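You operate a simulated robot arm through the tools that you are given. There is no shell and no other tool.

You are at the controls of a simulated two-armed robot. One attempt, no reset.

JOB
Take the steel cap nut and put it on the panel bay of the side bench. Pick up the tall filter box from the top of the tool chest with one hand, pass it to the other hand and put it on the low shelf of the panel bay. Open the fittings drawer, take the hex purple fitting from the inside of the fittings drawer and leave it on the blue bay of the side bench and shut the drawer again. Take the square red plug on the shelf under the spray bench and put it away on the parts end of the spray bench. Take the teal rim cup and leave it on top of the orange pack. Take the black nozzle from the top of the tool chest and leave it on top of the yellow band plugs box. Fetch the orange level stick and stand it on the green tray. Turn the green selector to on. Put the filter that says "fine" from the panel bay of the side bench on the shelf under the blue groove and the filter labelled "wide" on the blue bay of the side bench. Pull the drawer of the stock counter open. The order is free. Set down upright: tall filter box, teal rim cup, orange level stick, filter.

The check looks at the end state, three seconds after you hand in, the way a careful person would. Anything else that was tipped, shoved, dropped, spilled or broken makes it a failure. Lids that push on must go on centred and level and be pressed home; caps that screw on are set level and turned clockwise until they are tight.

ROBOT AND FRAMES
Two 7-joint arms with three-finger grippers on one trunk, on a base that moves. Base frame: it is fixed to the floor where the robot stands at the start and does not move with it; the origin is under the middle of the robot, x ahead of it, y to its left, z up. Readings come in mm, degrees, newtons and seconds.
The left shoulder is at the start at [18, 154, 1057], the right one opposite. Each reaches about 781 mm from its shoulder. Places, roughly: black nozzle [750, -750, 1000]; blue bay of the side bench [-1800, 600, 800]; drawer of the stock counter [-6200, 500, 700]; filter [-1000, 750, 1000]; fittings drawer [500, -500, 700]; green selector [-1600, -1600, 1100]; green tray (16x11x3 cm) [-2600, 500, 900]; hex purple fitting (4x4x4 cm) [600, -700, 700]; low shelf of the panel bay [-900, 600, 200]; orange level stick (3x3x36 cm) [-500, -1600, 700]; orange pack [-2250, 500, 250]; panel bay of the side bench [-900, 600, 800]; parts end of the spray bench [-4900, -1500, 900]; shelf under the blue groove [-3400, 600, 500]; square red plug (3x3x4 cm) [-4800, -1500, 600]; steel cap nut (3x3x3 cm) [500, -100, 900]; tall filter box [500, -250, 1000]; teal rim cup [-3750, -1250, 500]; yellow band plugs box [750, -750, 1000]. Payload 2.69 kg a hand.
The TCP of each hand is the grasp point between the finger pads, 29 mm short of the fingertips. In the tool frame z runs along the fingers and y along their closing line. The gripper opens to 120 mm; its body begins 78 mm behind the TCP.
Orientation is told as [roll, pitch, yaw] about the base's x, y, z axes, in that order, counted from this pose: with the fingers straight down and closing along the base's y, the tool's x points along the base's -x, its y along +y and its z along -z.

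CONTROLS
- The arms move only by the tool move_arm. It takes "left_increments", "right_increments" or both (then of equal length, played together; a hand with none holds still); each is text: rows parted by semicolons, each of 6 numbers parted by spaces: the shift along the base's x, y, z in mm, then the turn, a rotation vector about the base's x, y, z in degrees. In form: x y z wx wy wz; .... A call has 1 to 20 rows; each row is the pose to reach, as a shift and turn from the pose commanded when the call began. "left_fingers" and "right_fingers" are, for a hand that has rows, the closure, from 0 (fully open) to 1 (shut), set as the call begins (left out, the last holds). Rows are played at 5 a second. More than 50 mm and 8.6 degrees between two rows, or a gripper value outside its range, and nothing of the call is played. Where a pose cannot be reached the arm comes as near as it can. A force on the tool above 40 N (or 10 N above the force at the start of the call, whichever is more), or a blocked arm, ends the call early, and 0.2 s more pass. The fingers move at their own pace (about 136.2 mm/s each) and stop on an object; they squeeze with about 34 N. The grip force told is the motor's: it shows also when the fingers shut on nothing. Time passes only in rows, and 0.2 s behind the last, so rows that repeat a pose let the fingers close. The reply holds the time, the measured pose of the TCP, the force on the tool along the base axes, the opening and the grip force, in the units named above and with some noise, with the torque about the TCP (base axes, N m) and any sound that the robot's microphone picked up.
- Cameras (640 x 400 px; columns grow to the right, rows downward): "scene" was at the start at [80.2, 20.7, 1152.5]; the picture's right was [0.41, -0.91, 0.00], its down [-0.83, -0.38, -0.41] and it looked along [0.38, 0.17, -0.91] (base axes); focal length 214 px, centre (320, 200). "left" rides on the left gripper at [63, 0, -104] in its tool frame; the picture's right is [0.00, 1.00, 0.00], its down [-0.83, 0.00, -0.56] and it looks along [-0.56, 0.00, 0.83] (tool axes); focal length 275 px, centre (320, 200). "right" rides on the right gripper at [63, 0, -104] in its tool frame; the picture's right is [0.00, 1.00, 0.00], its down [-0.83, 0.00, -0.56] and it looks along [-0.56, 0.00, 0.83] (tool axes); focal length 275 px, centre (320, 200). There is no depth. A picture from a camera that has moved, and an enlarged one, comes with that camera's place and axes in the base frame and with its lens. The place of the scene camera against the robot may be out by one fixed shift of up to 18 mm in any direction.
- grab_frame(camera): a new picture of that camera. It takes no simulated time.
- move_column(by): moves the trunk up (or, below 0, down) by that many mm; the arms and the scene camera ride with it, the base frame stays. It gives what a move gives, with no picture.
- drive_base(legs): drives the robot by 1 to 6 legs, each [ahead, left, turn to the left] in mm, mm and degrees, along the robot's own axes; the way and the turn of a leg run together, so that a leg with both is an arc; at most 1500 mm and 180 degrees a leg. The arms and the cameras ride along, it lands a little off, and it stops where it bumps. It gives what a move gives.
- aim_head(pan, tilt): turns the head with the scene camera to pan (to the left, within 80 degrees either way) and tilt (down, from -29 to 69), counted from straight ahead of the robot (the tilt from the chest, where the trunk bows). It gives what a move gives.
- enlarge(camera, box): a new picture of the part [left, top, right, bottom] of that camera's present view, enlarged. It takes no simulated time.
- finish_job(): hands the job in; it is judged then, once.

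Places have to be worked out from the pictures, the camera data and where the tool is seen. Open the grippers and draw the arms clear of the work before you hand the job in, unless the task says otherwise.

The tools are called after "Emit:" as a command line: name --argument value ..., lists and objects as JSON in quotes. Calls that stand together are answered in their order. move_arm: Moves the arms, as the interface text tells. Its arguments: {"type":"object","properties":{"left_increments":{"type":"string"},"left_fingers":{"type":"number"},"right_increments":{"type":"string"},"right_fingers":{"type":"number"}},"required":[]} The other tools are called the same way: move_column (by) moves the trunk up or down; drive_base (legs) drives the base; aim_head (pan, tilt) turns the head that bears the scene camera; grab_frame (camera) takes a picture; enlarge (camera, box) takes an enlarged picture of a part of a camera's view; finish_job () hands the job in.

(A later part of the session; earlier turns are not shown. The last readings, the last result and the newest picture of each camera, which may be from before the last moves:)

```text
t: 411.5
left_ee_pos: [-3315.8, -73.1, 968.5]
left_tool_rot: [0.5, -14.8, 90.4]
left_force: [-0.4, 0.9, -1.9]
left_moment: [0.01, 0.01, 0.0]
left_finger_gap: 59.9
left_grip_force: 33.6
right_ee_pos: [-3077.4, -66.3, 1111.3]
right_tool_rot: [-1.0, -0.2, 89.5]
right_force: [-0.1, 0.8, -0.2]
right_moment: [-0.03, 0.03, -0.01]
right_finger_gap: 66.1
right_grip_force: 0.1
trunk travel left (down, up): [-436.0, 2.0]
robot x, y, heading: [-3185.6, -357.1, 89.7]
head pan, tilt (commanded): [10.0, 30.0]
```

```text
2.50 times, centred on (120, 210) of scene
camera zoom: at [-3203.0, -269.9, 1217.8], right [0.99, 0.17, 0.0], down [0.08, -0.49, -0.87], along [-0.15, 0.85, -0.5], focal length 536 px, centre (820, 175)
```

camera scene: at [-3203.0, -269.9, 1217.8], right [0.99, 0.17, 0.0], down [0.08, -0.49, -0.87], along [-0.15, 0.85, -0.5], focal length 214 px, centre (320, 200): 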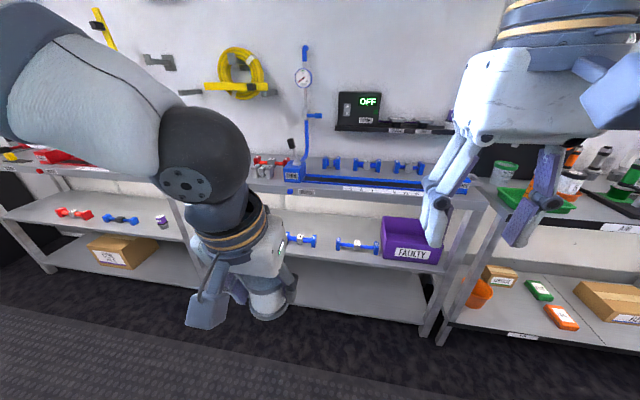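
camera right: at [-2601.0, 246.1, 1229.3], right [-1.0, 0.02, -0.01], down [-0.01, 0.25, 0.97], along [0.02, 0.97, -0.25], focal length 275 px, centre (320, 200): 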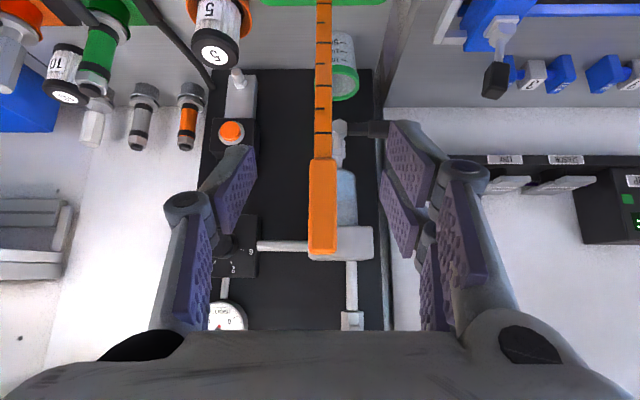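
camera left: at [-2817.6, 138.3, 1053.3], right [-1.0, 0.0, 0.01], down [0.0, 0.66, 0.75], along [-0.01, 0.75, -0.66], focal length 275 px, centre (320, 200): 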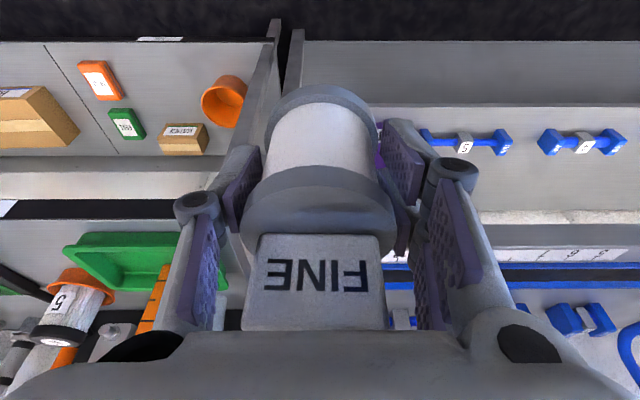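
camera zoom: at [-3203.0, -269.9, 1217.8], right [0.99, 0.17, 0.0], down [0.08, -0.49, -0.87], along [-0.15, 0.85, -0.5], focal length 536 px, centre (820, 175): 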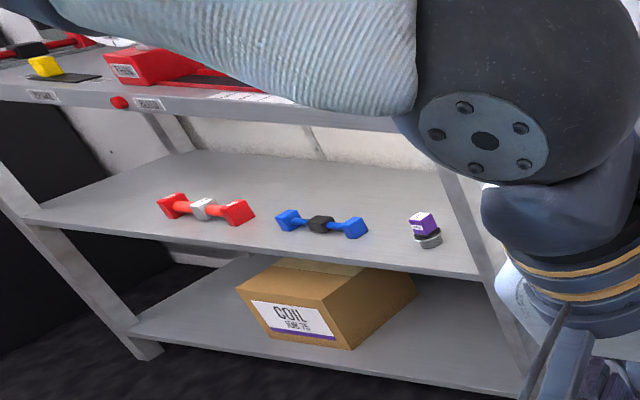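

The shelf under the groove has a free strip at its front around x≈−3300, but FINE's near-vertical grip won't fit beneath the bench. I'll re-grip it with more lean: first I set it down on the free front strip of the AIR bay near [-2420,450].

Emit:
drive_base --legs '[[0, -870, 0], [240, 0, 0]]'

Emit:
aim_head --pan 10 --tilt 35

Emit:
grab_frame --camera "scene"

Emit:
grab_frame --camera "left"

```text
t: 419.9
left_ee_pos: [-2444.9, 161.1, 967.3]
left_tool_rot: [0.5, -14.9, 89.4]
left_force: [-0.8, 0.1, -0.6]
left_moment: [-0.08, 0.0, -0.06]
left_finger_gap: 59.9
left_grip_force: 33.8
right_ee_pos: [-2206.0, 165.3, 1110.4]
right_tool_rot: [-1.0, -0.2, 88.3]
right_force: [-0.3, 0.6, 0.2]
right_moment: [-0.07, 0.0, -0.03]
right_finger_gap: 66.0
right_grip_force: 0.2
trunk travel left (down, up): [-436.0, 2.0]
robot x, y, heading: [-2321.0, -126.1, 88.7]
head pan, tilt (commanded): [10.0, 30.0]
```

```text
t: 420.5
left_ee_pos: [-2445.3, 162.6, 968.6]
left_tool_rot: [0.5, -15.1, 89.2]
left_force: [0.9, 0.1, -1.0]
left_moment: [-0.03, -0.02, 0.0]
left_finger_gap: 59.8
left_grip_force: 33.7
right_ee_pos: [-2207.0, 164.2, 1110.9]
right_tool_rot: [-1.0, -0.2, 88.4]
right_force: [0.1, -0.5, 0.1]
right_moment: [0.01, 0.0, 0.0]
right_finger_gap: 66.2
right_grip_force: 0.1
trunk travel left (down, up): [-436.0, 2.0]
robot x, y, heading: [-2320.7, -124.2, 88.5]
head pan, tilt (commanded): [10.0, 35.0]
```

```text
taken
camera scene: at [-2335.6, -39.1, 1210.0], right [0.99, 0.15, 0.0], down [0.09, -0.57, -0.82], along [-0.12, 0.81, -0.57], focal length 214 px, centre (320, 200)
```

scene: 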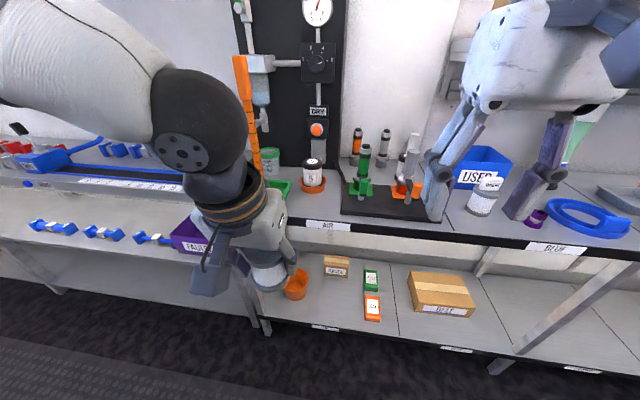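

```text
taken
camera left: at [-2446.2, 73.8, 1053.2], right [-1.0, 0.01, 0.01], down [0.02, 0.66, 0.75], along [0.01, 0.75, -0.66], focal length 275 px, centre (320, 200)
```

left: 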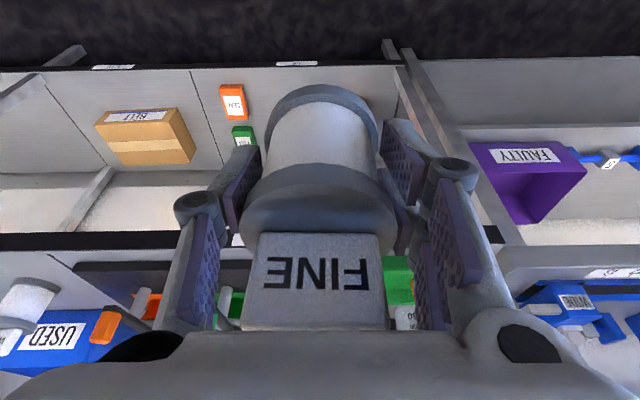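

The free strip is about x −2500…−2360, y 415–525. I drive 90 mm ahead and set FINE down at about [-2430,465].

Emit:
drive_base --legs '[[90, 0, 1]]'

Emit:
move_arm --left_increments "4 45 -10 0 0 0; 8 90 -20 0 0 0; 12 135 -32 0 0 0; 15 180 -44 0 0 0; 15 210 -54 0 0 0; 15 210 -54 0 0 0"

Emit:
grab_frame --camera "left"

Emit:
grab_frame --camera "scene"

```text
t: 421.6
left_ee_pos: [-2448.5, 249.1, 968.0]
left_tool_rot: [0.5, -14.9, 90.3]
left_force: [0.0, 0.7, -0.6]
left_moment: [-0.04, 0.02, 0.02]
left_finger_gap: 59.9
left_grip_force: 34.0
right_ee_pos: [-2209.4, 255.5, 1110.6]
right_tool_rot: [-1.1, -0.2, 89.4]
right_force: [-0.1, 0.2, -0.2]
right_moment: [-0.02, 0.04, -0.03]
right_finger_gap: 66.0
right_grip_force: 0.0
trunk travel left (down, up): [-436.0, 2.0]
robot x, y, heading: [-2318.8, -33.9, 89.7]
head pan, tilt (commanded): [10.0, 35.0]
```

```text
t: 423.0
left_ee_pos: [-2433.7, 459.8, 914.7]
left_tool_rot: [0.5, -15.0, 90.2]
left_force: [0.2, 0.2, -1.5]
left_moment: [-0.02, -0.01, -0.05]
left_finger_gap: 60.6
left_grip_force: 33.6
right_ee_pos: [-2211.7, 255.6, 1111.3]
right_tool_rot: [-1.1, -0.2, 89.5]
right_force: [0.3, 0.1, 0.5]
right_moment: [0.02, -0.02, -0.02]
right_finger_gap: 66.1
right_grip_force: 0.0
trunk travel left (down, up): [-436.0, 2.0]
robot x, y, heading: [-2319.0, -38.6, 89.5]
head pan, tilt (commanded): [10.0, 35.0]
```

```text
taken
camera left: at [-2432.7, 372.2, 998.8], right [-1.0, 0.0, 0.01], down [0.01, 0.66, 0.75], along [-0.01, 0.75, -0.66], focal length 275 px, centre (320, 200)
```

left: 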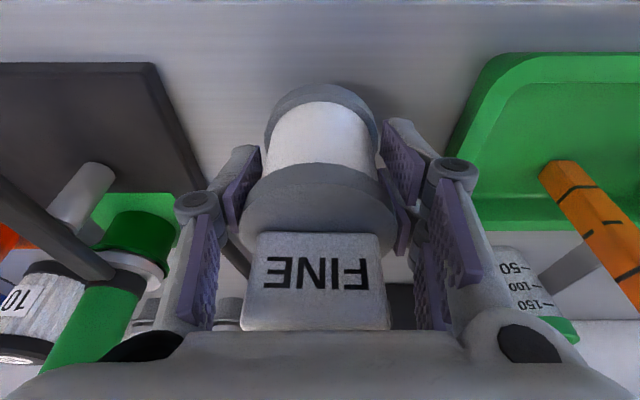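

```text
taken
camera scene: at [-2336.1, 49.4, 1210.1], right [0.99, 0.17, 0.0], down [0.1, -0.57, -0.82], along [-0.14, 0.81, -0.57], focal length 214 px, centre (320, 200)
```

scene: 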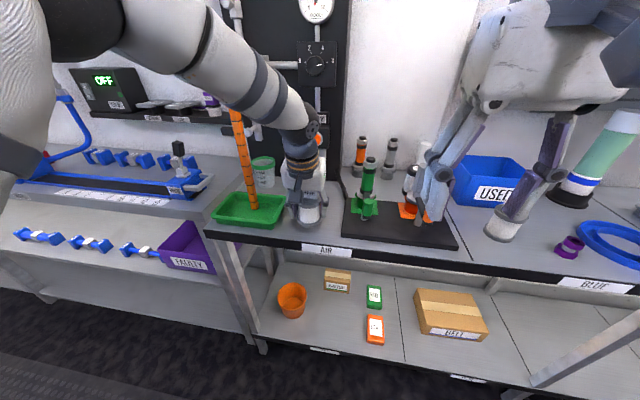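

Clear on both sides. I lower FINE to the bench.

Emit:
move_arm --left_increments "0 0 -8 0 0 0; 0 0 -13 0 0 0; 0 0 -16 0 0 0; 0 0 -18 0 0 0; 0 0 -20 0 0 0; 0 0 -22 0 0 0"

```text
t: 424.4
left_ee_pos: [-2434.6, 459.7, 896.0]
left_tool_rot: [0.5, -15.5, 90.4]
left_force: [-3.5, 3.3, 23.3]
left_moment: [-0.29, -0.22, -0.07]
left_finger_gap: 60.4
left_grip_force: 33.7
right_ee_pos: [-2210.8, 252.9, 1112.6]
right_tool_rot: [-1.0, -0.4, 89.5]
right_force: [0.0, 0.3, -1.2]
right_moment: [0.01, -0.02, -0.03]
right_finger_gap: 66.0
right_grip_force: 0.1
trunk travel left (down, up): [-436.0, 2.0]
robot x, y, heading: [-2324.2, -34.1, 89.8]
head pan, tilt (commanded): [10.0, 35.0]
```

Contact. I relieve, open, and raise the hand.

Emit:
move_arm --left_increments "0 0 3 0 0 0; 0 0 3 0 0 0; 0 0 3 0 0 0; 0 0 3 0 0 0; 0 0 40 0 0 0; 0 -5 80 0 0 0; 0 -40 100 0 0 0; 0 -85 100 0 0 0; 0 -130 95 0 0 0" --left_fingers 0.3

Emit:
grab_frame --camera "left"

```text
t: 426.4
left_ee_pos: [-2435.3, 327.8, 986.3]
left_tool_rot: [0.3, -15.0, 90.5]
left_force: [-0.2, 0.6, 0.3]
left_moment: [-0.01, -0.01, -0.03]
left_finger_gap: 84.1
left_grip_force: 0.1
right_ee_pos: [-2212.9, 255.1, 1111.5]
right_tool_rot: [-1.0, -0.3, 89.5]
right_force: [-0.6, -0.1, -0.8]
right_moment: [-0.05, -0.04, -0.01]
right_finger_gap: 65.9
right_grip_force: 0.1
trunk travel left (down, up): [-436.0, 2.0]
robot x, y, heading: [-2320.9, -36.9, 89.9]
head pan, tilt (commanded): [10.0, 35.0]
```

```text
taken
camera left: at [-2435.0, 240.2, 1071.8], right [-1.0, 0.0, 0.01], down [0.0, 0.66, 0.75], along [-0.01, 0.75, -0.66], focal length 275 px, centre (320, 200)
```

left: 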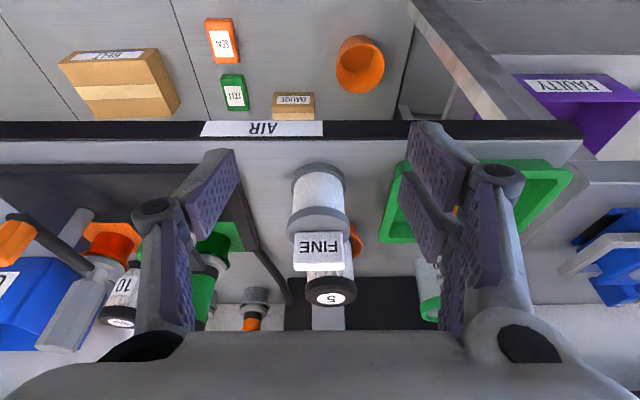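

FINE stands at [-2434,460]. I back the base off 130 mm and lean the left hand to 60° in front of it at grasp height.

Emit:
drive_base --legs '[[-130, 0, 0]]'

Emit:
move_arm --left_increments "0 22 -15 7.5 0 0; 0 44 -30 15 0 0; 0 66 -45 22.5 0 0; 0 88 -62 30 0 0; 0 110 -80 37.5 0 0; 0 128 -98 45 0 0; 0 128 -98 45 0 0"

Emit:
grab_frame --camera "left"

```text
t: 427.7
left_ee_pos: [-2435.4, 200.2, 987.0]
left_tool_rot: [0.6, -15.0, 90.3]
left_force: [0.4, -0.4, 0.0]
left_moment: [0.0, 0.03, 0.02]
left_finger_gap: 84.1
left_grip_force: 0.1
right_ee_pos: [-2211.6, 125.7, 1112.5]
right_tool_rot: [-1.0, -0.2, 89.4]
right_force: [0.0, 0.2, 0.7]
right_moment: [0.05, -0.01, 0.0]
right_finger_gap: 66.0
right_grip_force: 0.0
trunk travel left (down, up): [-436.0, 2.0]
robot x, y, heading: [-2322.6, -166.7, 89.7]
head pan, tilt (commanded): [10.0, 35.0]
```

```text
t: 429.3
left_ee_pos: [-2435.8, 328.1, 888.7]
left_tool_rot: [0.2, -60.2, 90.3]
left_force: [0.1, -0.4, 0.0]
left_moment: [0.04, -0.01, 0.0]
left_finger_gap: 84.1
left_grip_force: 0.2
right_ee_pos: [-2211.3, 125.9, 1111.8]
right_tool_rot: [-1.0, -0.1, 89.5]
right_force: [0.8, -0.2, -0.6]
right_moment: [0.01, 0.03, -0.01]
right_finger_gap: 65.8
right_grip_force: 0.1
trunk travel left (down, up): [-436.0, 2.0]
robot x, y, heading: [-2322.6, -165.3, 90.1]
head pan, tilt (commanded): [10.0, 35.0]
```

```text
taken
camera left: at [-2434.3, 206.5, 887.0], right [-1.0, -0.01, 0.01], down [0.01, -0.07, 1.0], along [-0.01, 1.0, 0.07], focal length 275 px, centre (320, 200)
```

left: 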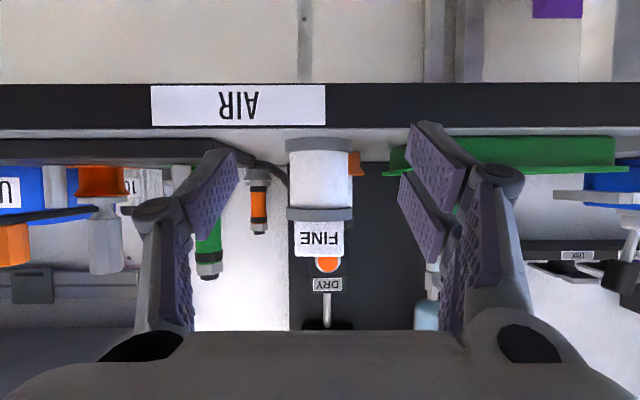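

FINE is exactly ahead. I advance around it with the 60° lean and close.

Emit:
move_arm --left_increments "0 40 -1 0 0 0; 0 80 -3 0 0 0; 0 112 -4 0 0 0; 0 126 -5 0 0 0; 0 126 -5 0 0 0"

Emit:
move_arm --left_increments "0 0 0 0 0 0; 0 0 0 0 0 0; 0 0 0 0 0 0; 0 0 0 0 0 0" --left_fingers 1

Emit:
grab_frame --camera "left"

```text
t: 430.5
left_ee_pos: [-2434.4, 452.2, 884.4]
left_tool_rot: [0.1, -60.0, 90.7]
left_force: [-0.3, 0.1, 0.3]
left_moment: [0.0, -0.02, -0.01]
left_finger_gap: 84.1
left_grip_force: 0.0
right_ee_pos: [-2210.7, 125.3, 1112.8]
right_tool_rot: [-1.0, -0.2, 89.4]
right_force: [-0.1, 0.0, -0.2]
right_moment: [0.0, -0.03, 0.03]
right_finger_gap: 65.6
right_grip_force: 0.1
trunk travel left (down, up): [-436.0, 2.0]
robot x, y, heading: [-2323.8, -165.1, 89.8]
head pan, tilt (commanded): [10.0, 35.0]
```

```text
t: 431.5
left_ee_pos: [-2435.2, 453.0, 882.8]
left_tool_rot: [0.0, -59.9, 90.6]
left_force: [-1.0, 0.3, 1.5]
left_moment: [-0.02, 0.06, -0.01]
left_finger_gap: 60.3
left_grip_force: 34.4
right_ee_pos: [-2211.8, 126.1, 1111.5]
right_tool_rot: [-1.1, -0.2, 89.5]
right_force: [0.6, -0.1, -0.3]
right_moment: [-0.01, -0.01, 0.0]
right_finger_gap: 65.8
right_grip_force: 0.1
trunk travel left (down, up): [-436.0, 2.0]
robot x, y, heading: [-2321.6, -164.8, 89.9]
head pan, tilt (commanded): [10.0, 35.0]
```

```text
taken
camera left: at [-2434.3, 331.4, 882.4], right [-1.0, -0.01, 0.0], down [0.0, -0.07, 1.0], along [-0.01, 1.0, 0.07], focal length 275 px, centre (320, 200)
```

left: 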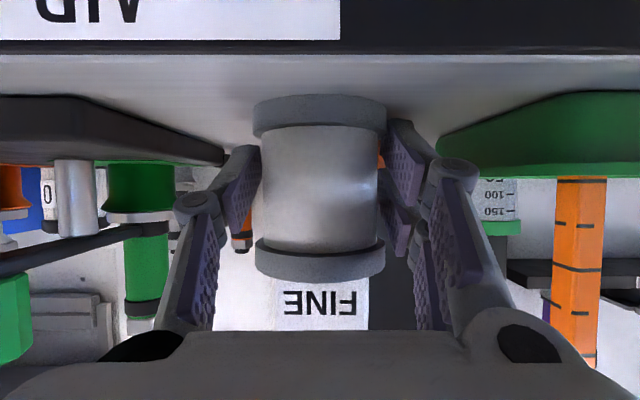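

Re-gripped with 60° lean. I lift and back away.

Emit:
move_arm --left_increments "0 0 25 0 0 0; 0 0 50 0 0 0; 0 -40 60 0 0 0; 0 -75 60 0 0 0"

Emit:
drive_base --legs '[[-220, 0, 0], [0, 850, 0]]'

Emit:
move_column --by -300

Emit:
aim_head --pan 0 --tilt 30

Emit:
grab_frame --camera "scene"

Emit:
grab_frame --camera "left"

```text
t: 432.5
left_ee_pos: [-2435.3, 379.9, 944.2]
left_tool_rot: [0.0, -60.0, 90.5]
left_force: [-0.1, -0.4, -0.4]
left_moment: [0.02, 0.02, 0.0]
left_finger_gap: 60.0
left_grip_force: 33.8
right_ee_pos: [-2212.0, 126.2, 1112.0]
right_tool_rot: [-1.1, -0.2, 89.4]
right_force: [-0.1, -0.3, 0.1]
right_moment: [-0.03, -0.01, 0.0]
right_finger_gap: 65.9
right_grip_force: 0.1
trunk travel left (down, up): [-436.0, 2.0]
robot x, y, heading: [-2319.7, -165.6, 90.0]
head pan, tilt (commanded): [10.0, 35.0]
```

```text
t: 440.6
left_ee_pos: [-3276.5, 167.1, 944.3]
left_tool_rot: [-0.1, -60.1, 90.3]
left_force: [-1.1, -0.2, -0.2]
left_moment: [0.04, 0.0, -0.01]
left_finger_gap: 60.1
left_grip_force: 34.2
right_ee_pos: [-3054.4, -86.6, 1112.6]
right_tool_rot: [-1.1, -0.2, 89.0]
right_force: [-0.7, 0.1, -0.1]
right_moment: [0.0, -0.01, 0.0]
right_finger_gap: 65.9
right_grip_force: 0.0
trunk travel left (down, up): [-436.0, 2.0]
robot x, y, heading: [-3165.5, -378.0, 89.6]
head pan, tilt (commanded): [10.0, 35.0]
```

```text
t: 443.6
left_ee_pos: [-3277.1, 150.6, 483.1]
left_tool_rot: [0.4, -40.9, 90.0]
left_force: [0.3, 0.1, -1.1]
left_moment: [-0.02, 0.0, 0.0]
left_finger_gap: 60.2
left_grip_force: 33.7
right_ee_pos: [-3053.9, -87.8, 811.1]
right_tool_rot: [-1.0, -0.2, 89.1]
right_force: [0.6, 0.7, -0.6]
right_moment: [0.01, 0.0, 0.06]
right_finger_gap: 65.9
right_grip_force: 0.1
trunk travel left (down, up): [-136.0, 302.0]
robot x, y, heading: [-3165.1, -375.9, 89.4]
head pan, tilt (commanded): [10.0, 35.0]
```

```text
t: 444.4
left_ee_pos: [-3277.3, 150.7, 482.1]
left_tool_rot: [0.4, -40.9, 90.0]
left_force: [0.0, -0.4, -0.3]
left_moment: [-0.01, -0.04, -0.01]
left_finger_gap: 60.2
left_grip_force: 33.5
right_ee_pos: [-3054.4, -86.4, 811.9]
right_tool_rot: [-0.9, -0.2, 89.2]
right_force: [0.0, 0.8, 0.3]
right_moment: [0.0, 0.01, 0.01]
right_finger_gap: 65.9
right_grip_force: 0.0
trunk travel left (down, up): [-136.0, 302.0]
robot x, y, heading: [-3166.6, -376.3, 89.6]
head pan, tilt (commanded): [0.0, 30.0]
```

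```text
taken
camera scene: at [-3166.4, -151.6, 892.7], right [1.0, 0.02, 0.0], down [0.01, -0.51, -0.86], along [-0.02, 0.86, -0.51], focal length 214 px, centre (320, 200)
```

scene: 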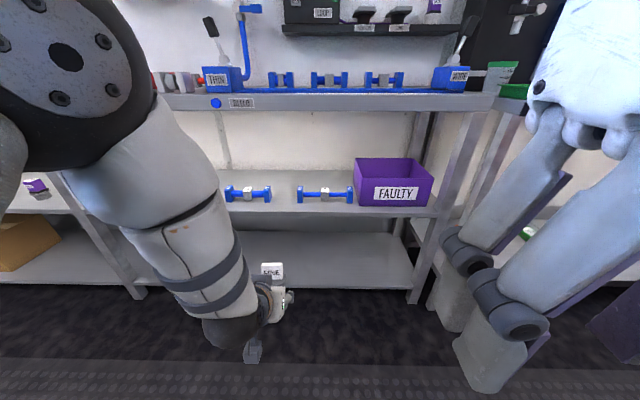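

```text
taken
camera left: at [-3276.5, 35.0, 520.2], right [-1.0, 0.0, 0.01], down [0.01, 0.26, 0.96], along [0.0, 0.96, -0.26], focal length 275 px, centre (320, 200)
```

left: 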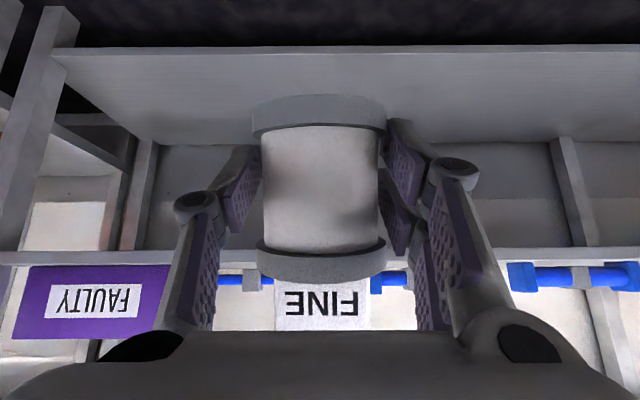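

The trunk is lowered; the hand's lean changed to 41°, so I restore 60° and raise the filter to about z=600 in front of the shelf.

Emit:
move_arm --left_increments "-10 20 32 5 0 0; -20 45 64 10 0 0; -30 70 95 15 0 0; -39 95 118 19.1 0 0; -39 95 118 19.1 0 0"

Emit:
grab_frame --camera "left"

Emit:
grab_frame --camera "scene"

```text
t: 445.6
left_ee_pos: [-3316.4, 247.4, 599.5]
left_tool_rot: [0.4, -60.1, 90.0]
left_force: [-0.4, -0.2, 0.3]
left_moment: [0.0, 0.02, 0.01]
left_finger_gap: 60.1
left_grip_force: 33.9
right_ee_pos: [-3053.3, -87.9, 812.1]
right_tool_rot: [-0.9, -0.2, 89.1]
right_force: [0.0, -0.2, 0.1]
right_moment: [0.01, -0.02, 0.01]
right_finger_gap: 66.2
right_grip_force: 0.0
trunk travel left (down, up): [-136.0, 302.0]
robot x, y, heading: [-3164.9, -381.5, 89.2]
head pan, tilt (commanded): [0.0, 30.0]
```

```text
taken
camera left: at [-3316.7, 125.8, 597.2], right [-1.0, 0.0, 0.01], down [0.01, -0.07, 1.0], along [0.0, 1.0, 0.07], focal length 275 px, centre (320, 200)
```

left: 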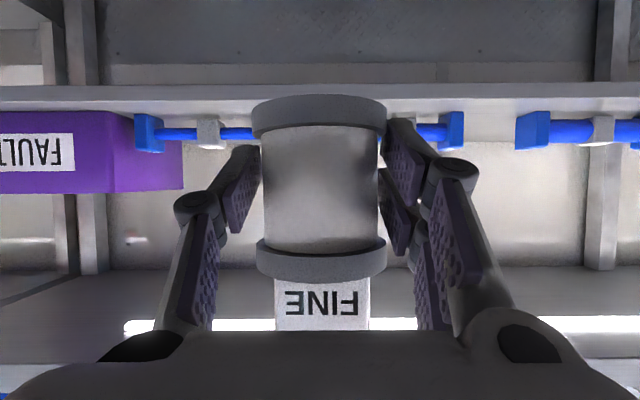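

```text
taken
camera scene: at [-3166.6, -151.6, 892.6], right [1.0, 0.02, 0.0], down [0.01, -0.51, -0.86], along [-0.02, 0.86, -0.51], focal length 214 px, centre (320, 200)
```

scene: 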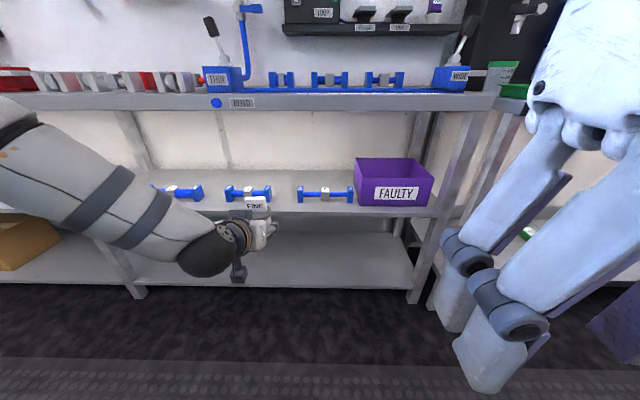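

There's a 100 mm gap between two fittings, centred right at x≈−3316. I drive 130 mm ahead and then push FINE over the shelf's front strip.

Emit:
drive_base --legs '[[130, 0, 0]]'

Emit:
move_arm --left_increments "0 30 -5 0 0 0; 0 60 -10 0 0 0; 0 82 -12 0 0 0; 0 82 -12 0 0 0"

Emit:
grab_frame --camera "left"

Emit:
grab_frame --camera "scene"

```text
t: 446.8
left_ee_pos: [-3315.9, 375.6, 598.8]
left_tool_rot: [0.4, -60.0, 90.1]
left_force: [0.5, -0.9, -1.7]
left_moment: [-0.01, 0.01, 0.02]
left_finger_gap: 60.2
left_grip_force: 34.2
right_ee_pos: [-3052.5, 42.1, 811.9]
right_tool_rot: [-1.0, -0.1, 89.0]
right_force: [0.9, -0.7, 0.3]
right_moment: [-0.02, 0.0, 0.01]
right_finger_gap: 66.1
right_grip_force: 0.0
trunk travel left (down, up): [-136.0, 302.0]
robot x, y, heading: [-3164.8, -251.5, 89.3]
head pan, tilt (commanded): [0.0, 30.0]
```

```text
t: 447.8
left_ee_pos: [-3316.3, 457.3, 585.9]
left_tool_rot: [0.4, -59.9, 89.9]
left_force: [-0.7, 0.6, -0.6]
left_moment: [-0.01, -0.03, 0.0]
left_finger_gap: 60.1
left_grip_force: 34.3
right_ee_pos: [-3052.8, 41.9, 812.0]
right_tool_rot: [-0.9, -0.2, 89.1]
right_force: [0.4, -0.3, 0.4]
right_moment: [-0.02, 0.01, 0.02]
right_finger_gap: 65.9
right_grip_force: 0.1
trunk travel left (down, up): [-136.0, 302.0]
robot x, y, heading: [-3167.4, -252.2, 89.3]
head pan, tilt (commanded): [0.0, 30.0]
```

```text
taken
camera left: at [-3316.0, 335.5, 584.9], right [-1.0, 0.0, 0.01], down [0.01, -0.06, 1.0], along [0.0, 1.0, 0.06], focal length 275 px, centre (320, 200)
```

left: 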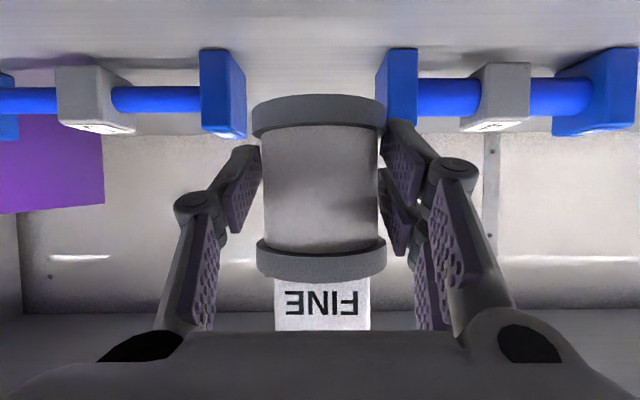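

```text
taken
camera scene: at [-3165.1, -23.4, 892.9], right [1.0, 0.02, 0.0], down [0.01, -0.51, -0.86], along [-0.02, 0.86, -0.51], focal length 214 px, centre (320, 200)
```

scene: 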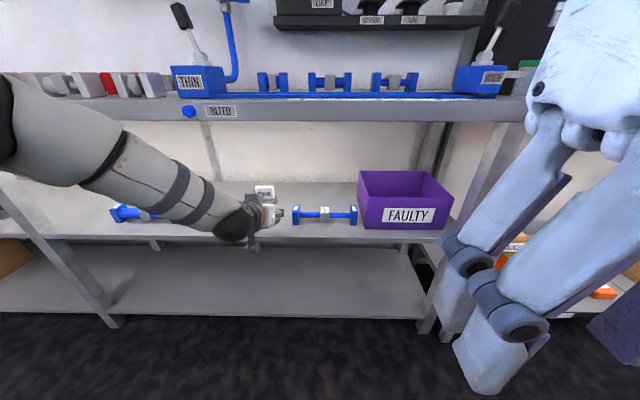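

The fittings' front faces are at about y≈485, so I pull back to y≈446 to keep the fingertips clear, then lower onto the shelf strip.

Emit:
move_arm --left_increments "2 -11 0 0 0 0; 2 -11 -10 0 0 0; 2 -11 -20 0 0 0; 2 -11 -25 0 0 0; 2 -11 -28 0 0 0; 2 -11 -31 0 0 0; 2 -11 -34 0 0 0; 2 -11 -37 0 0 0; 2 -11 -40 0 0 0; 2 -11 -43 0 0 0"

Emit:
grab_frame --camera "left"

```text
t: 450.0
left_ee_pos: [-3313.1, 445.9, 543.7]
left_tool_rot: [0.4, -60.0, 90.0]
left_force: [0.1, -0.7, -0.9]
left_moment: [-0.03, 0.02, -0.01]
left_finger_gap: 60.2
left_grip_force: 33.9
right_ee_pos: [-3053.1, 41.8, 812.7]
right_tool_rot: [-1.0, -0.2, 89.2]
right_force: [0.7, 0.0, -0.5]
right_moment: [0.02, 0.01, -0.02]
right_finger_gap: 65.7
right_grip_force: 0.0
trunk travel left (down, up): [-136.0, 302.0]
robot x, y, heading: [-3165.4, -251.9, 89.8]
head pan, tilt (commanded): [0.0, 30.0]
```

```text
taken
camera left: at [-3312.8, 323.8, 542.2], right [-1.0, 0.0, 0.01], down [0.01, -0.07, 1.0], along [0.0, 1.0, 0.07], focal length 275 px, centre (320, 200)
```

left: 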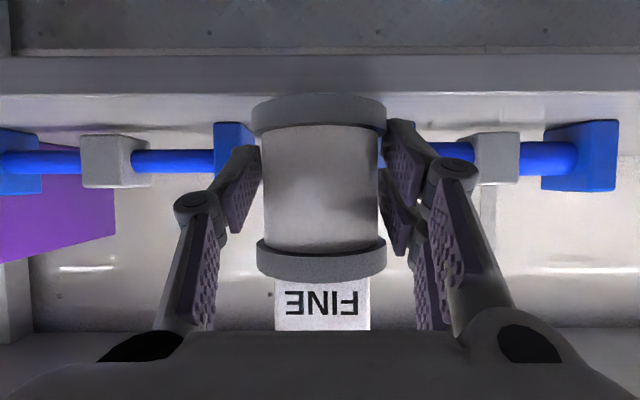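

No contact yet. I keep lowering in small steps.

Emit:
move_arm --left_increments "0 0 -2 0 0 0; 0 0 -4 0 0 0; 0 0 -6 0 0 0; 0 0 -8 0 0 0; 0 0 -10 0 0 0; 0 0 -12 0 0 0; 0 0 -14 0 0 0; 0 0 -16 0 0 0"

```text
t: 451.8
left_ee_pos: [-3313.7, 447.4, 533.3]
left_tool_rot: [0.5, -60.6, 90.0]
left_force: [0.6, -1.1, 25.2]
left_moment: [0.36, 0.19, -0.11]
left_finger_gap: 60.5
left_grip_force: 33.4
right_ee_pos: [-3052.1, 40.1, 811.9]
right_tool_rot: [-0.8, -0.3, 89.1]
right_force: [-0.2, -0.4, 0.1]
right_moment: [0.05, -0.03, 0.0]
right_finger_gap: 66.0
right_grip_force: 0.1
trunk travel left (down, up): [-136.0, 302.0]
robot x, y, heading: [-3163.5, -248.8, 89.7]
head pan, tilt (commanded): [0.0, 30.0]
```

Contact. I relieve a little and check the picture before releasing.

Emit:
move_arm --left_increments "0 0 3 0 0 0; 0 0 4 0 0 0"

Emit:
grab_frame --camera "left"

Emit:
enlarge --camera "scene" --box '[180, 150, 380, 270]'

```text
t: 452.4
left_ee_pos: [-3311.9, 445.2, 533.7]
left_tool_rot: [0.5, -60.1, 89.8]
left_force: [-0.1, 7.9, 19.1]
left_moment: [0.58, 0.2, -0.08]
left_finger_gap: 60.2
left_grip_force: 34.5
right_ee_pos: [-3052.8, 39.7, 812.0]
right_tool_rot: [-0.9, -0.3, 89.2]
right_force: [-0.7, 0.3, -0.4]
right_moment: [0.01, -0.01, 0.05]
right_finger_gap: 66.0
right_grip_force: 0.0
trunk travel left (down, up): [-136.0, 302.0]
robot x, y, heading: [-3164.2, -252.1, 89.8]
head pan, tilt (commanded): [0.0, 30.0]
```

```text
taken
camera left: at [-3313.0, 323.8, 531.0], right [-1.0, 0.0, 0.01], down [0.01, -0.07, 1.0], along [0.0, 1.0, 0.07], focal length 275 px, centre (320, 200)
```

left: 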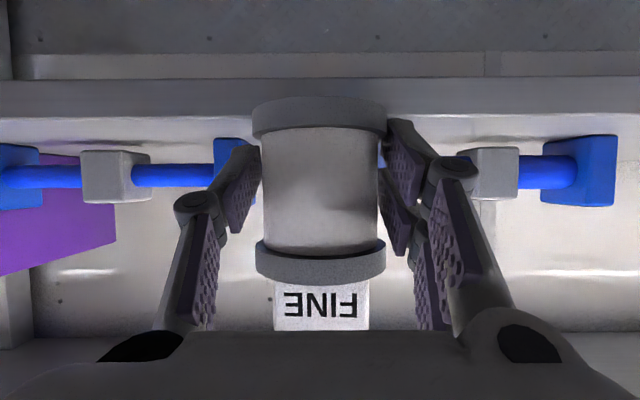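

```text
3.20 times, centred on (280, 210) of scene
camera zoom: at [-3164.9, -24.3, 893.4], right [1.0, 0.02, 0.0], down [0.01, -0.5, -0.86], along [-0.02, 0.86, -0.51], focal length 686 px, centre (448, 168)
```

zoom: 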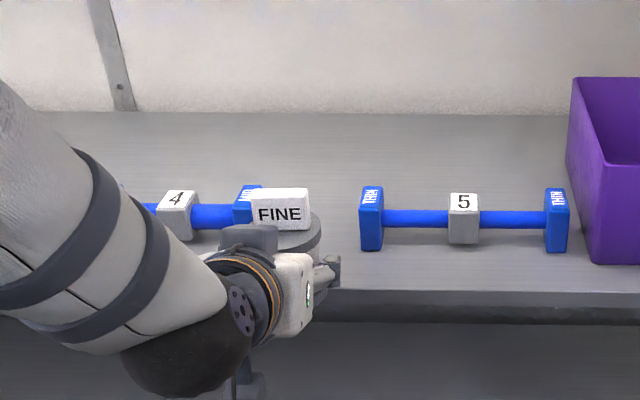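

I'm not sure the shelf's front edge isn't further back than I assumed, so I don't release yet. The right-hand camera can see the shelf edge from above.

Emit:
grab_frame --camera "right"

Emit:
enlarge --camera "right" --box '[300, 120, 560, 330]'

```text
taken
camera right: at [-3055.1, -23.3, 915.5], right [-1.0, 0.01, -0.02], down [0.0, 0.83, 0.56], along [0.02, 0.56, -0.83], focal length 275 px, centre (320, 200)
```

right: 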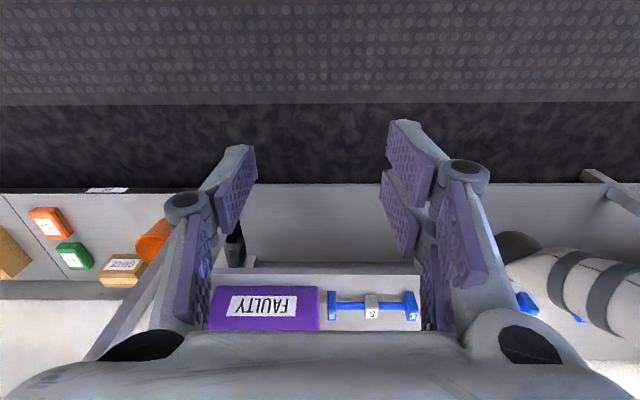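

```text
1.90 times, centred on (430, 225) of right
camera zoom: at [-3055.1, -23.3, 915.5], right [-1.0, 0.01, -0.02], down [0.0, 0.83, 0.56], along [0.02, 0.56, -0.83], focal length 524 px, centre (110, 152)
```

zoom: 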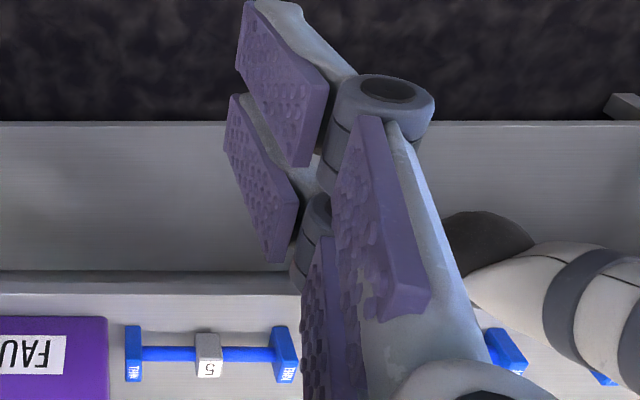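

The shelf edge is really at y≈458 and the fittings start at ≈517, so the front strip is too narrow. I lift FINE above the fittings and will place it behind them at y≈690, driving closer.

Emit:
move_arm --left_increments "0 0 20 0 0 0; 0 0 45 0 0 0; 0 0 72 0 0 0; 0 0 72 0 0 0"

Emit:
drive_base --legs '[[170, 0, 0]]'

Emit:
grab_frame --camera "left"

Emit:
grab_frame --camera "scene"

```text
t: 453.4
left_ee_pos: [-3313.3, 443.5, 604.7]
left_tool_rot: [0.4, -59.9, 90.0]
left_force: [-0.3, -0.1, -0.8]
left_moment: [0.02, 0.01, 0.0]
left_finger_gap: 60.0
left_grip_force: 33.6
right_ee_pos: [-3051.2, 42.0, 811.0]
right_tool_rot: [-0.9, -0.2, 89.2]
right_force: [-1.0, -0.3, -0.1]
right_moment: [-0.01, -0.01, 0.0]
right_finger_gap: 65.9
right_grip_force: 0.1
trunk travel left (down, up): [-136.0, 302.0]
robot x, y, heading: [-3166.3, -248.2, 89.4]
head pan, tilt (commanded): [0.0, 30.0]
```

```text
t: 454.9
left_ee_pos: [-3311.6, 612.9, 604.3]
left_tool_rot: [0.4, -59.9, 89.9]
left_force: [0.5, 0.4, -0.3]
left_moment: [0.01, 0.0, 0.05]
left_finger_gap: 59.9
left_grip_force: 34.1
right_ee_pos: [-3050.7, 209.9, 812.2]
right_tool_rot: [-0.8, -0.2, 89.2]
right_force: [-0.5, 0.5, -0.4]
right_moment: [-0.02, 0.0, 0.02]
right_finger_gap: 66.1
right_grip_force: 0.0
trunk travel left (down, up): [-136.0, 302.0]
robot x, y, heading: [-3160.8, -82.7, 89.4]
head pan, tilt (commanded): [0.0, 30.0]
```

```text
taken
camera left: at [-3311.1, 490.7, 603.1], right [-1.0, 0.0, 0.01], down [0.01, -0.07, 1.0], along [0.0, 1.0, 0.07], focal length 275 px, centre (320, 200)
```

left: 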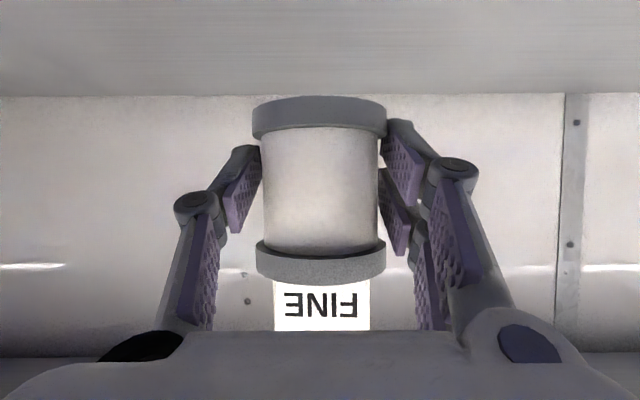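

```text
taken
camera scene: at [-3163.4, 144.6, 893.2], right [1.0, 0.02, 0.0], down [0.01, -0.51, -0.86], along [-0.02, 0.86, -0.51], focal length 214 px, centre (320, 200)
```

scene: 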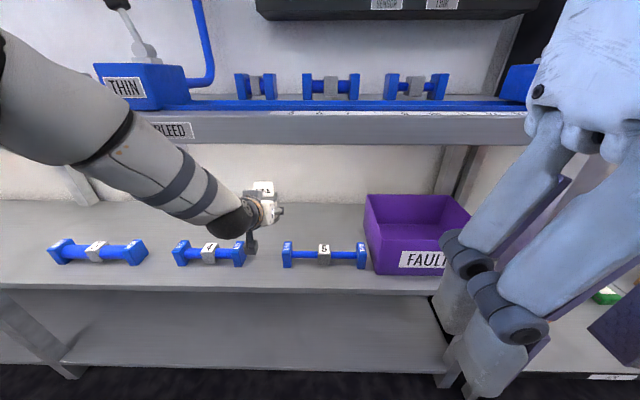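

The way is clear: FINE is beyond the fittings. I move it further back to y≈690 and lower.

Emit:
move_arm --left_increments "0 38 0 0 0 0; 0 77 0 0 0 0; 0 77 -20 0 0 0; 0 77 -40 0 0 0; 0 77 -55 0 0 0; 0 77 -60 0 0 0; 0 77 -63 0 0 0; 0 77 -66 0 0 0; 0 77 -69 0 0 0; 0 77 -72 0 0 0; 0 77 -75 0 0 0"

Emit:
grab_frame --camera "left"

Emit:
grab_frame --camera "scene"

```text
t: 457.3
left_ee_pos: [-3311.1, 689.8, 532.5]
left_tool_rot: [0.5, -60.3, 89.8]
left_force: [0.4, -1.7, 10.0]
left_moment: [-0.21, 0.15, 0.04]
left_finger_gap: 60.0
left_grip_force: 34.3
right_ee_pos: [-3050.6, 208.3, 813.0]
right_tool_rot: [-0.9, -0.4, 89.1]
right_force: [0.0, -0.1, -0.4]
right_moment: [-0.02, -0.02, 0.02]
right_finger_gap: 65.9
right_grip_force: 0.1
trunk travel left (down, up): [-136.0, 302.0]
robot x, y, heading: [-3160.8, -81.0, 89.5]
head pan, tilt (commanded): [0.0, 30.0]
```

```text
taken
camera left: at [-3311.0, 568.4, 531.1], right [-1.0, 0.0, 0.01], down [0.01, -0.07, 1.0], along [0.0, 1.0, 0.07], focal length 275 px, centre (320, 200)
```

left: 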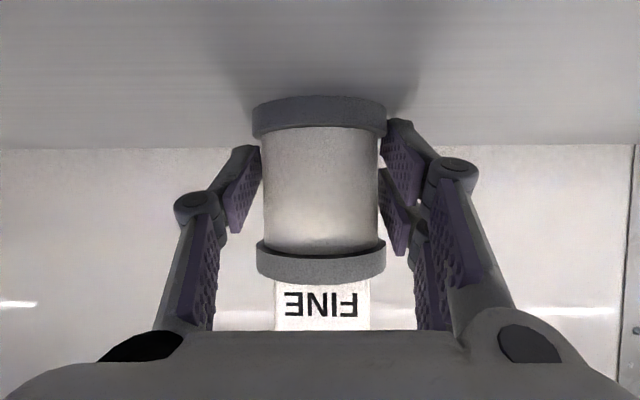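

```text
taken
camera scene: at [-3163.1, 143.5, 893.8], right [1.0, 0.02, 0.0], down [0.01, -0.5, -0.86], along [-0.02, 0.86, -0.5], focal length 214 px, centre (320, 200)
```

scene: 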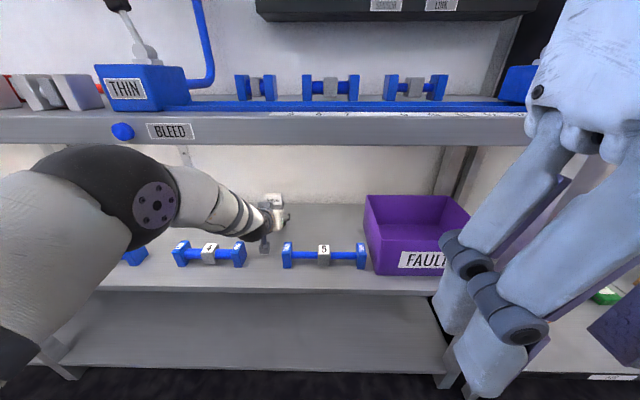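

Light contact on the shelf. I open the fingers and lift straight up, then draw back over the fittings.

Emit:
move_arm --left_increments "0 0 -1 0 0 0; 0 0 -1 0 0 0; 0 0 -1 0 0 0; 0 0 -1 0 0 0" --left_fingers 0.32

Emit:
move_arm --left_increments "0 0 25 0 0 0; 0 0 50 0 0 0; 0 0 80 0 0 0; 0 -30 95 0 0 0; 0 -70 100 0 0 0"

Emit:
grab_frame --camera "left"

```text
t: 458.3
left_ee_pos: [-3311.5, 689.1, 530.9]
left_tool_rot: [0.5, -60.1, 89.9]
left_force: [1.5, 3.0, 5.3]
left_moment: [0.12, 0.21, -0.11]
left_finger_gap: 81.5
left_grip_force: 0.0
right_ee_pos: [-3050.1, 209.0, 811.5]
right_tool_rot: [-0.9, -0.1, 89.2]
right_force: [0.1, 0.2, -0.2]
right_moment: [0.02, 0.04, 0.02]
right_finger_gap: 65.9
right_grip_force: 0.0
trunk travel left (down, up): [-136.0, 302.0]
robot x, y, heading: [-3163.0, -79.5, 89.3]
head pan, tilt (commanded): [0.0, 30.0]
```

```text
t: 459.5
left_ee_pos: [-3312.0, 618.5, 629.4]
left_tool_rot: [0.4, -59.9, 90.0]
left_force: [0.8, 0.2, -0.8]
left_moment: [-0.02, 0.01, 0.04]
left_finger_gap: 81.7
left_grip_force: 0.1
right_ee_pos: [-3050.9, 208.8, 811.9]
right_tool_rot: [-0.8, -0.3, 89.1]
right_force: [-0.3, -0.2, 0.0]
right_moment: [-0.01, 0.03, -0.03]
right_finger_gap: 66.0
right_grip_force: 0.1
trunk travel left (down, up): [-136.0, 302.0]
robot x, y, heading: [-3159.7, -81.4, 89.6]
head pan, tilt (commanded): [0.0, 30.0]
```

```text
taken
camera left: at [-3311.8, 497.0, 627.8], right [-1.0, 0.0, 0.01], down [0.01, -0.07, 1.0], along [0.0, 1.0, 0.07], focal length 275 px, centre (320, 200)
```

left: 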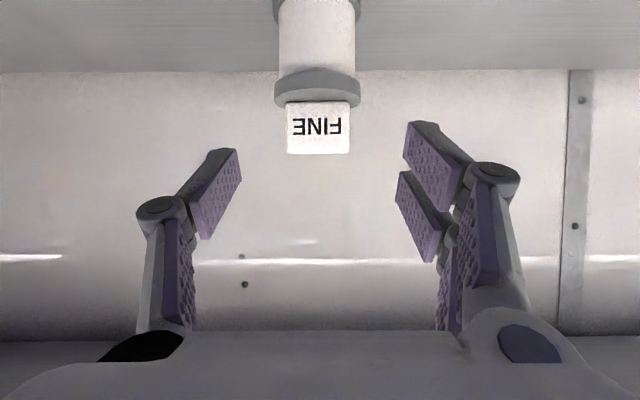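

FINE stands upright under the groove. I back out and turn toward the other side for the teal rim cup, keeping the trunk low.

Emit:
drive_base --legs '[[-330, 0, 0]]'

Emit:
grab_frame --camera "scene"

```text
t: 461.6
left_ee_pos: [-3312.5, 296.3, 628.6]
left_tool_rot: [0.4, -60.2, 89.7]
left_force: [-0.3, -0.4, 0.2]
left_moment: [-0.02, 0.0, 0.02]
left_finger_gap: 81.7
left_grip_force: 0.1
right_ee_pos: [-3054.1, -114.9, 812.2]
right_tool_rot: [-0.9, -0.3, 88.8]
right_force: [-0.2, 0.6, -0.1]
right_moment: [0.04, 0.0, 0.01]
right_finger_gap: 66.1
right_grip_force: 0.0
trunk travel left (down, up): [-136.0, 302.0]
robot x, y, heading: [-3165.9, -408.4, 89.2]
head pan, tilt (commanded): [0.0, 30.0]
```

```text
taken
camera scene: at [-3166.4, -179.5, 893.5], right [1.0, 0.01, 0.0], down [0.01, -0.5, -0.86], along [-0.01, 0.86, -0.5], focal length 214 px, centre (320, 200)
```

scene: 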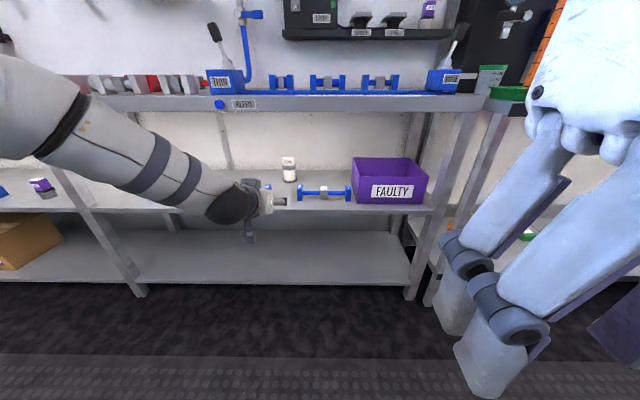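

FINE is standing well. I retract the left arm before turning.

Emit:
move_arm --left_increments "5 -30 8 -4 0 0; 10 -60 16 -8 0 0; 15 -90 24 -12 0 0; 20 -120 32 -16 0 0; 25 -150 40 -20 0 0; 30 -180 48 -24 0 0; 30 -210 56 -28 0 0; 30 -235 60 -30 0 0"

Emit:
drive_base --legs '[[0, 0, 179]]'

Emit:
aim_head --pan -15 --tilt 15

Emit:
grab_frame --camera "scene"

```text
t: 463.4
left_ee_pos: [-3283.1, 60.3, 688.6]
left_tool_rot: [0.2, -29.8, 89.8]
left_force: [-0.1, 0.1, -0.6]
left_moment: [-0.02, 0.03, 0.01]
left_finger_gap: 81.8
left_grip_force: 0.0
right_ee_pos: [-3053.2, -115.1, 812.2]
right_tool_rot: [-0.8, -0.2, 88.7]
right_force: [-0.6, -0.5, 0.1]
right_moment: [-0.01, -0.01, 0.01]
right_finger_gap: 65.9
right_grip_force: 0.1
trunk travel left (down, up): [-136.0, 302.0]
robot x, y, heading: [-3172.2, -405.1, 88.9]
head pan, tilt (commanded): [0.0, 30.0]
```

```text
t: 471.2
left_ee_pos: [-3055.4, -875.7, 689.4]
left_tool_rot: [0.1, -30.1, -90.8]
left_force: [-0.4, -0.7, -0.2]
left_moment: [0.02, 0.03, 0.02]
left_finger_gap: 81.5
left_grip_force: 0.0
right_ee_pos: [-3283.0, -697.4, 811.4]
right_tool_rot: [-1.0, -0.2, -91.8]
right_force: [0.2, -0.2, 0.1]
right_moment: [0.01, -0.02, 0.02]
right_finger_gap: 65.9
right_grip_force: 0.0
trunk travel left (down, up): [-136.0, 302.0]
robot x, y, heading: [-3166.1, -407.2, -91.5]
head pan, tilt (commanded): [0.0, 30.0]
```

```text
t: 471.9
left_ee_pos: [-3055.6, -874.4, 689.2]
left_tool_rot: [0.2, -30.0, -90.9]
left_force: [-0.2, 0.0, -0.3]
left_moment: [-0.01, 0.04, 0.0]
left_finger_gap: 81.6
left_grip_force: 0.1
right_ee_pos: [-3283.4, -697.5, 812.3]
right_tool_rot: [-1.1, -0.2, -91.7]
right_force: [-0.8, 1.0, 0.2]
right_moment: [-0.16, -0.21, 0.18]
right_finger_gap: 66.1
right_grip_force: 0.1
trunk travel left (down, up): [-136.0, 302.0]
robot x, y, heading: [-3165.5, -405.5, -91.7]
head pan, tilt (commanded): [-15.0, 15.0]
```

```text
taken
camera scene: at [-3198.0, -641.2, 917.9], right [-0.96, 0.28, 0.0], down [0.07, 0.25, -0.97], along [-0.27, -0.93, -0.26], focal length 214 px, centre (320, 200)
```

scene: 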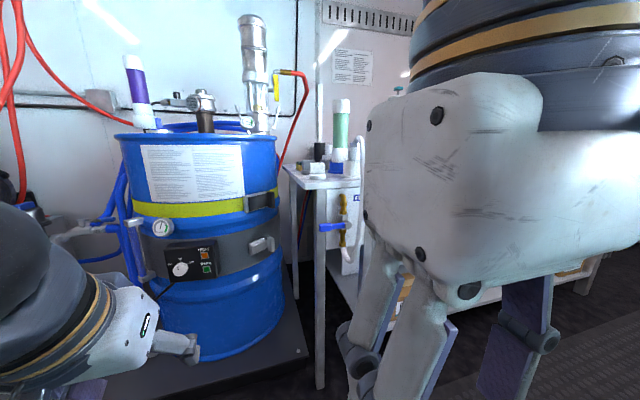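

The right hand blocks the view. I move it aside and look again further right.

Emit:
move_arm --right_increments "-40 0 -15 0 0 0; -80 10 -30 0 0 0; -120 20 -50 0 0 0; -160 30 -80 0 0 0; -190 40 -110 0 0 0"

Emit:
drive_base --legs '[[0, -450, 0]]'

Emit:
aim_head --pan 0 --tilt 15

Emit:
grab_frame --camera "scene"

```text
refused: row 4 steps farther than a row can; nothing moved
```

```text
t: 475.9
left_ee_pos: [-3502.6, -862.0, 688.6]
left_tool_rot: [0.2, -30.0, -90.7]
left_force: [0.2, -0.4, 0.2]
left_moment: [0.0, 0.0, 0.02]
left_finger_gap: 81.4
left_grip_force: 0.0
right_ee_pos: [-3729.3, -684.5, 811.7]
right_tool_rot: [-0.9, -0.2, -91.8]
right_force: [-2.2, -2.0, 0.1]
right_moment: [0.08, -0.36, 0.25]
right_finger_gap: 66.2
right_grip_force: 0.1
trunk travel left (down, up): [-136.0, 302.0]
robot x, y, heading: [-3616.9, -394.0, -91.6]
head pan, tilt (commanded): [-15.0, 15.0]
```

```text
t: 476.7
left_ee_pos: [-3501.4, -862.4, 688.7]
left_tool_rot: [0.1, -30.0, -90.7]
left_force: [0.8, 0.5, -0.1]
left_moment: [-0.02, 0.01, 0.02]
left_finger_gap: 81.6
left_grip_force: 0.1
right_ee_pos: [-3730.8, -684.0, 812.2]
right_tool_rot: [-0.9, -0.2, -91.8]
right_force: [0.1, -0.3, 0.8]
right_moment: [0.0, 0.01, -0.01]
right_finger_gap: 66.0
right_grip_force: 0.1
trunk travel left (down, up): [-136.0, 302.0]
robot x, y, heading: [-3612.7, -396.1, -91.5]
head pan, tilt (commanded): [0.0, 15.0]
```

```text
taken
camera scene: at [-3621.3, -632.5, 918.0], right [-1.0, 0.03, 0.0], down [0.01, 0.26, -0.97], along [-0.03, -0.97, -0.26], focal length 214 px, centre (320, 200)
```

scene: 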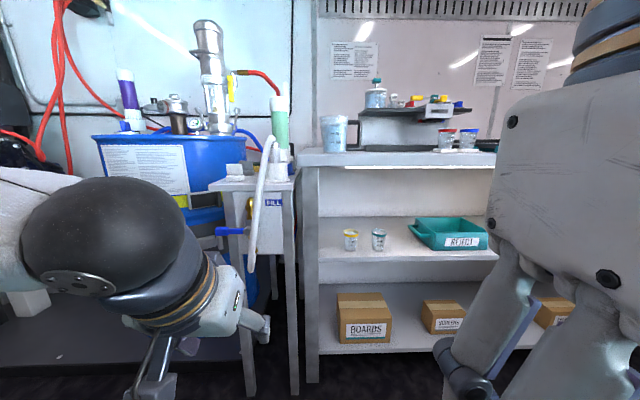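

Two small cups stand on the middle shelf of the spray bench. I enlarge to find the teal-rimmed one.

Emit:
enlarge --camera "scene" --box '[290, 180, 500, 350]'

```text
2.35 times, centred on (395, 265) of scene
camera zoom: at [-3621.3, -632.5, 918.0], right [-1.0, 0.03, 0.0], down [0.01, 0.26, -0.97], along [-0.03, -0.97, -0.26], focal length 505 px, centre (144, 47)
```

zoom: 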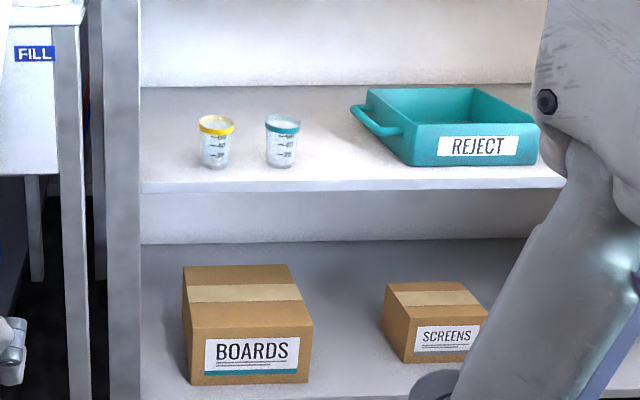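

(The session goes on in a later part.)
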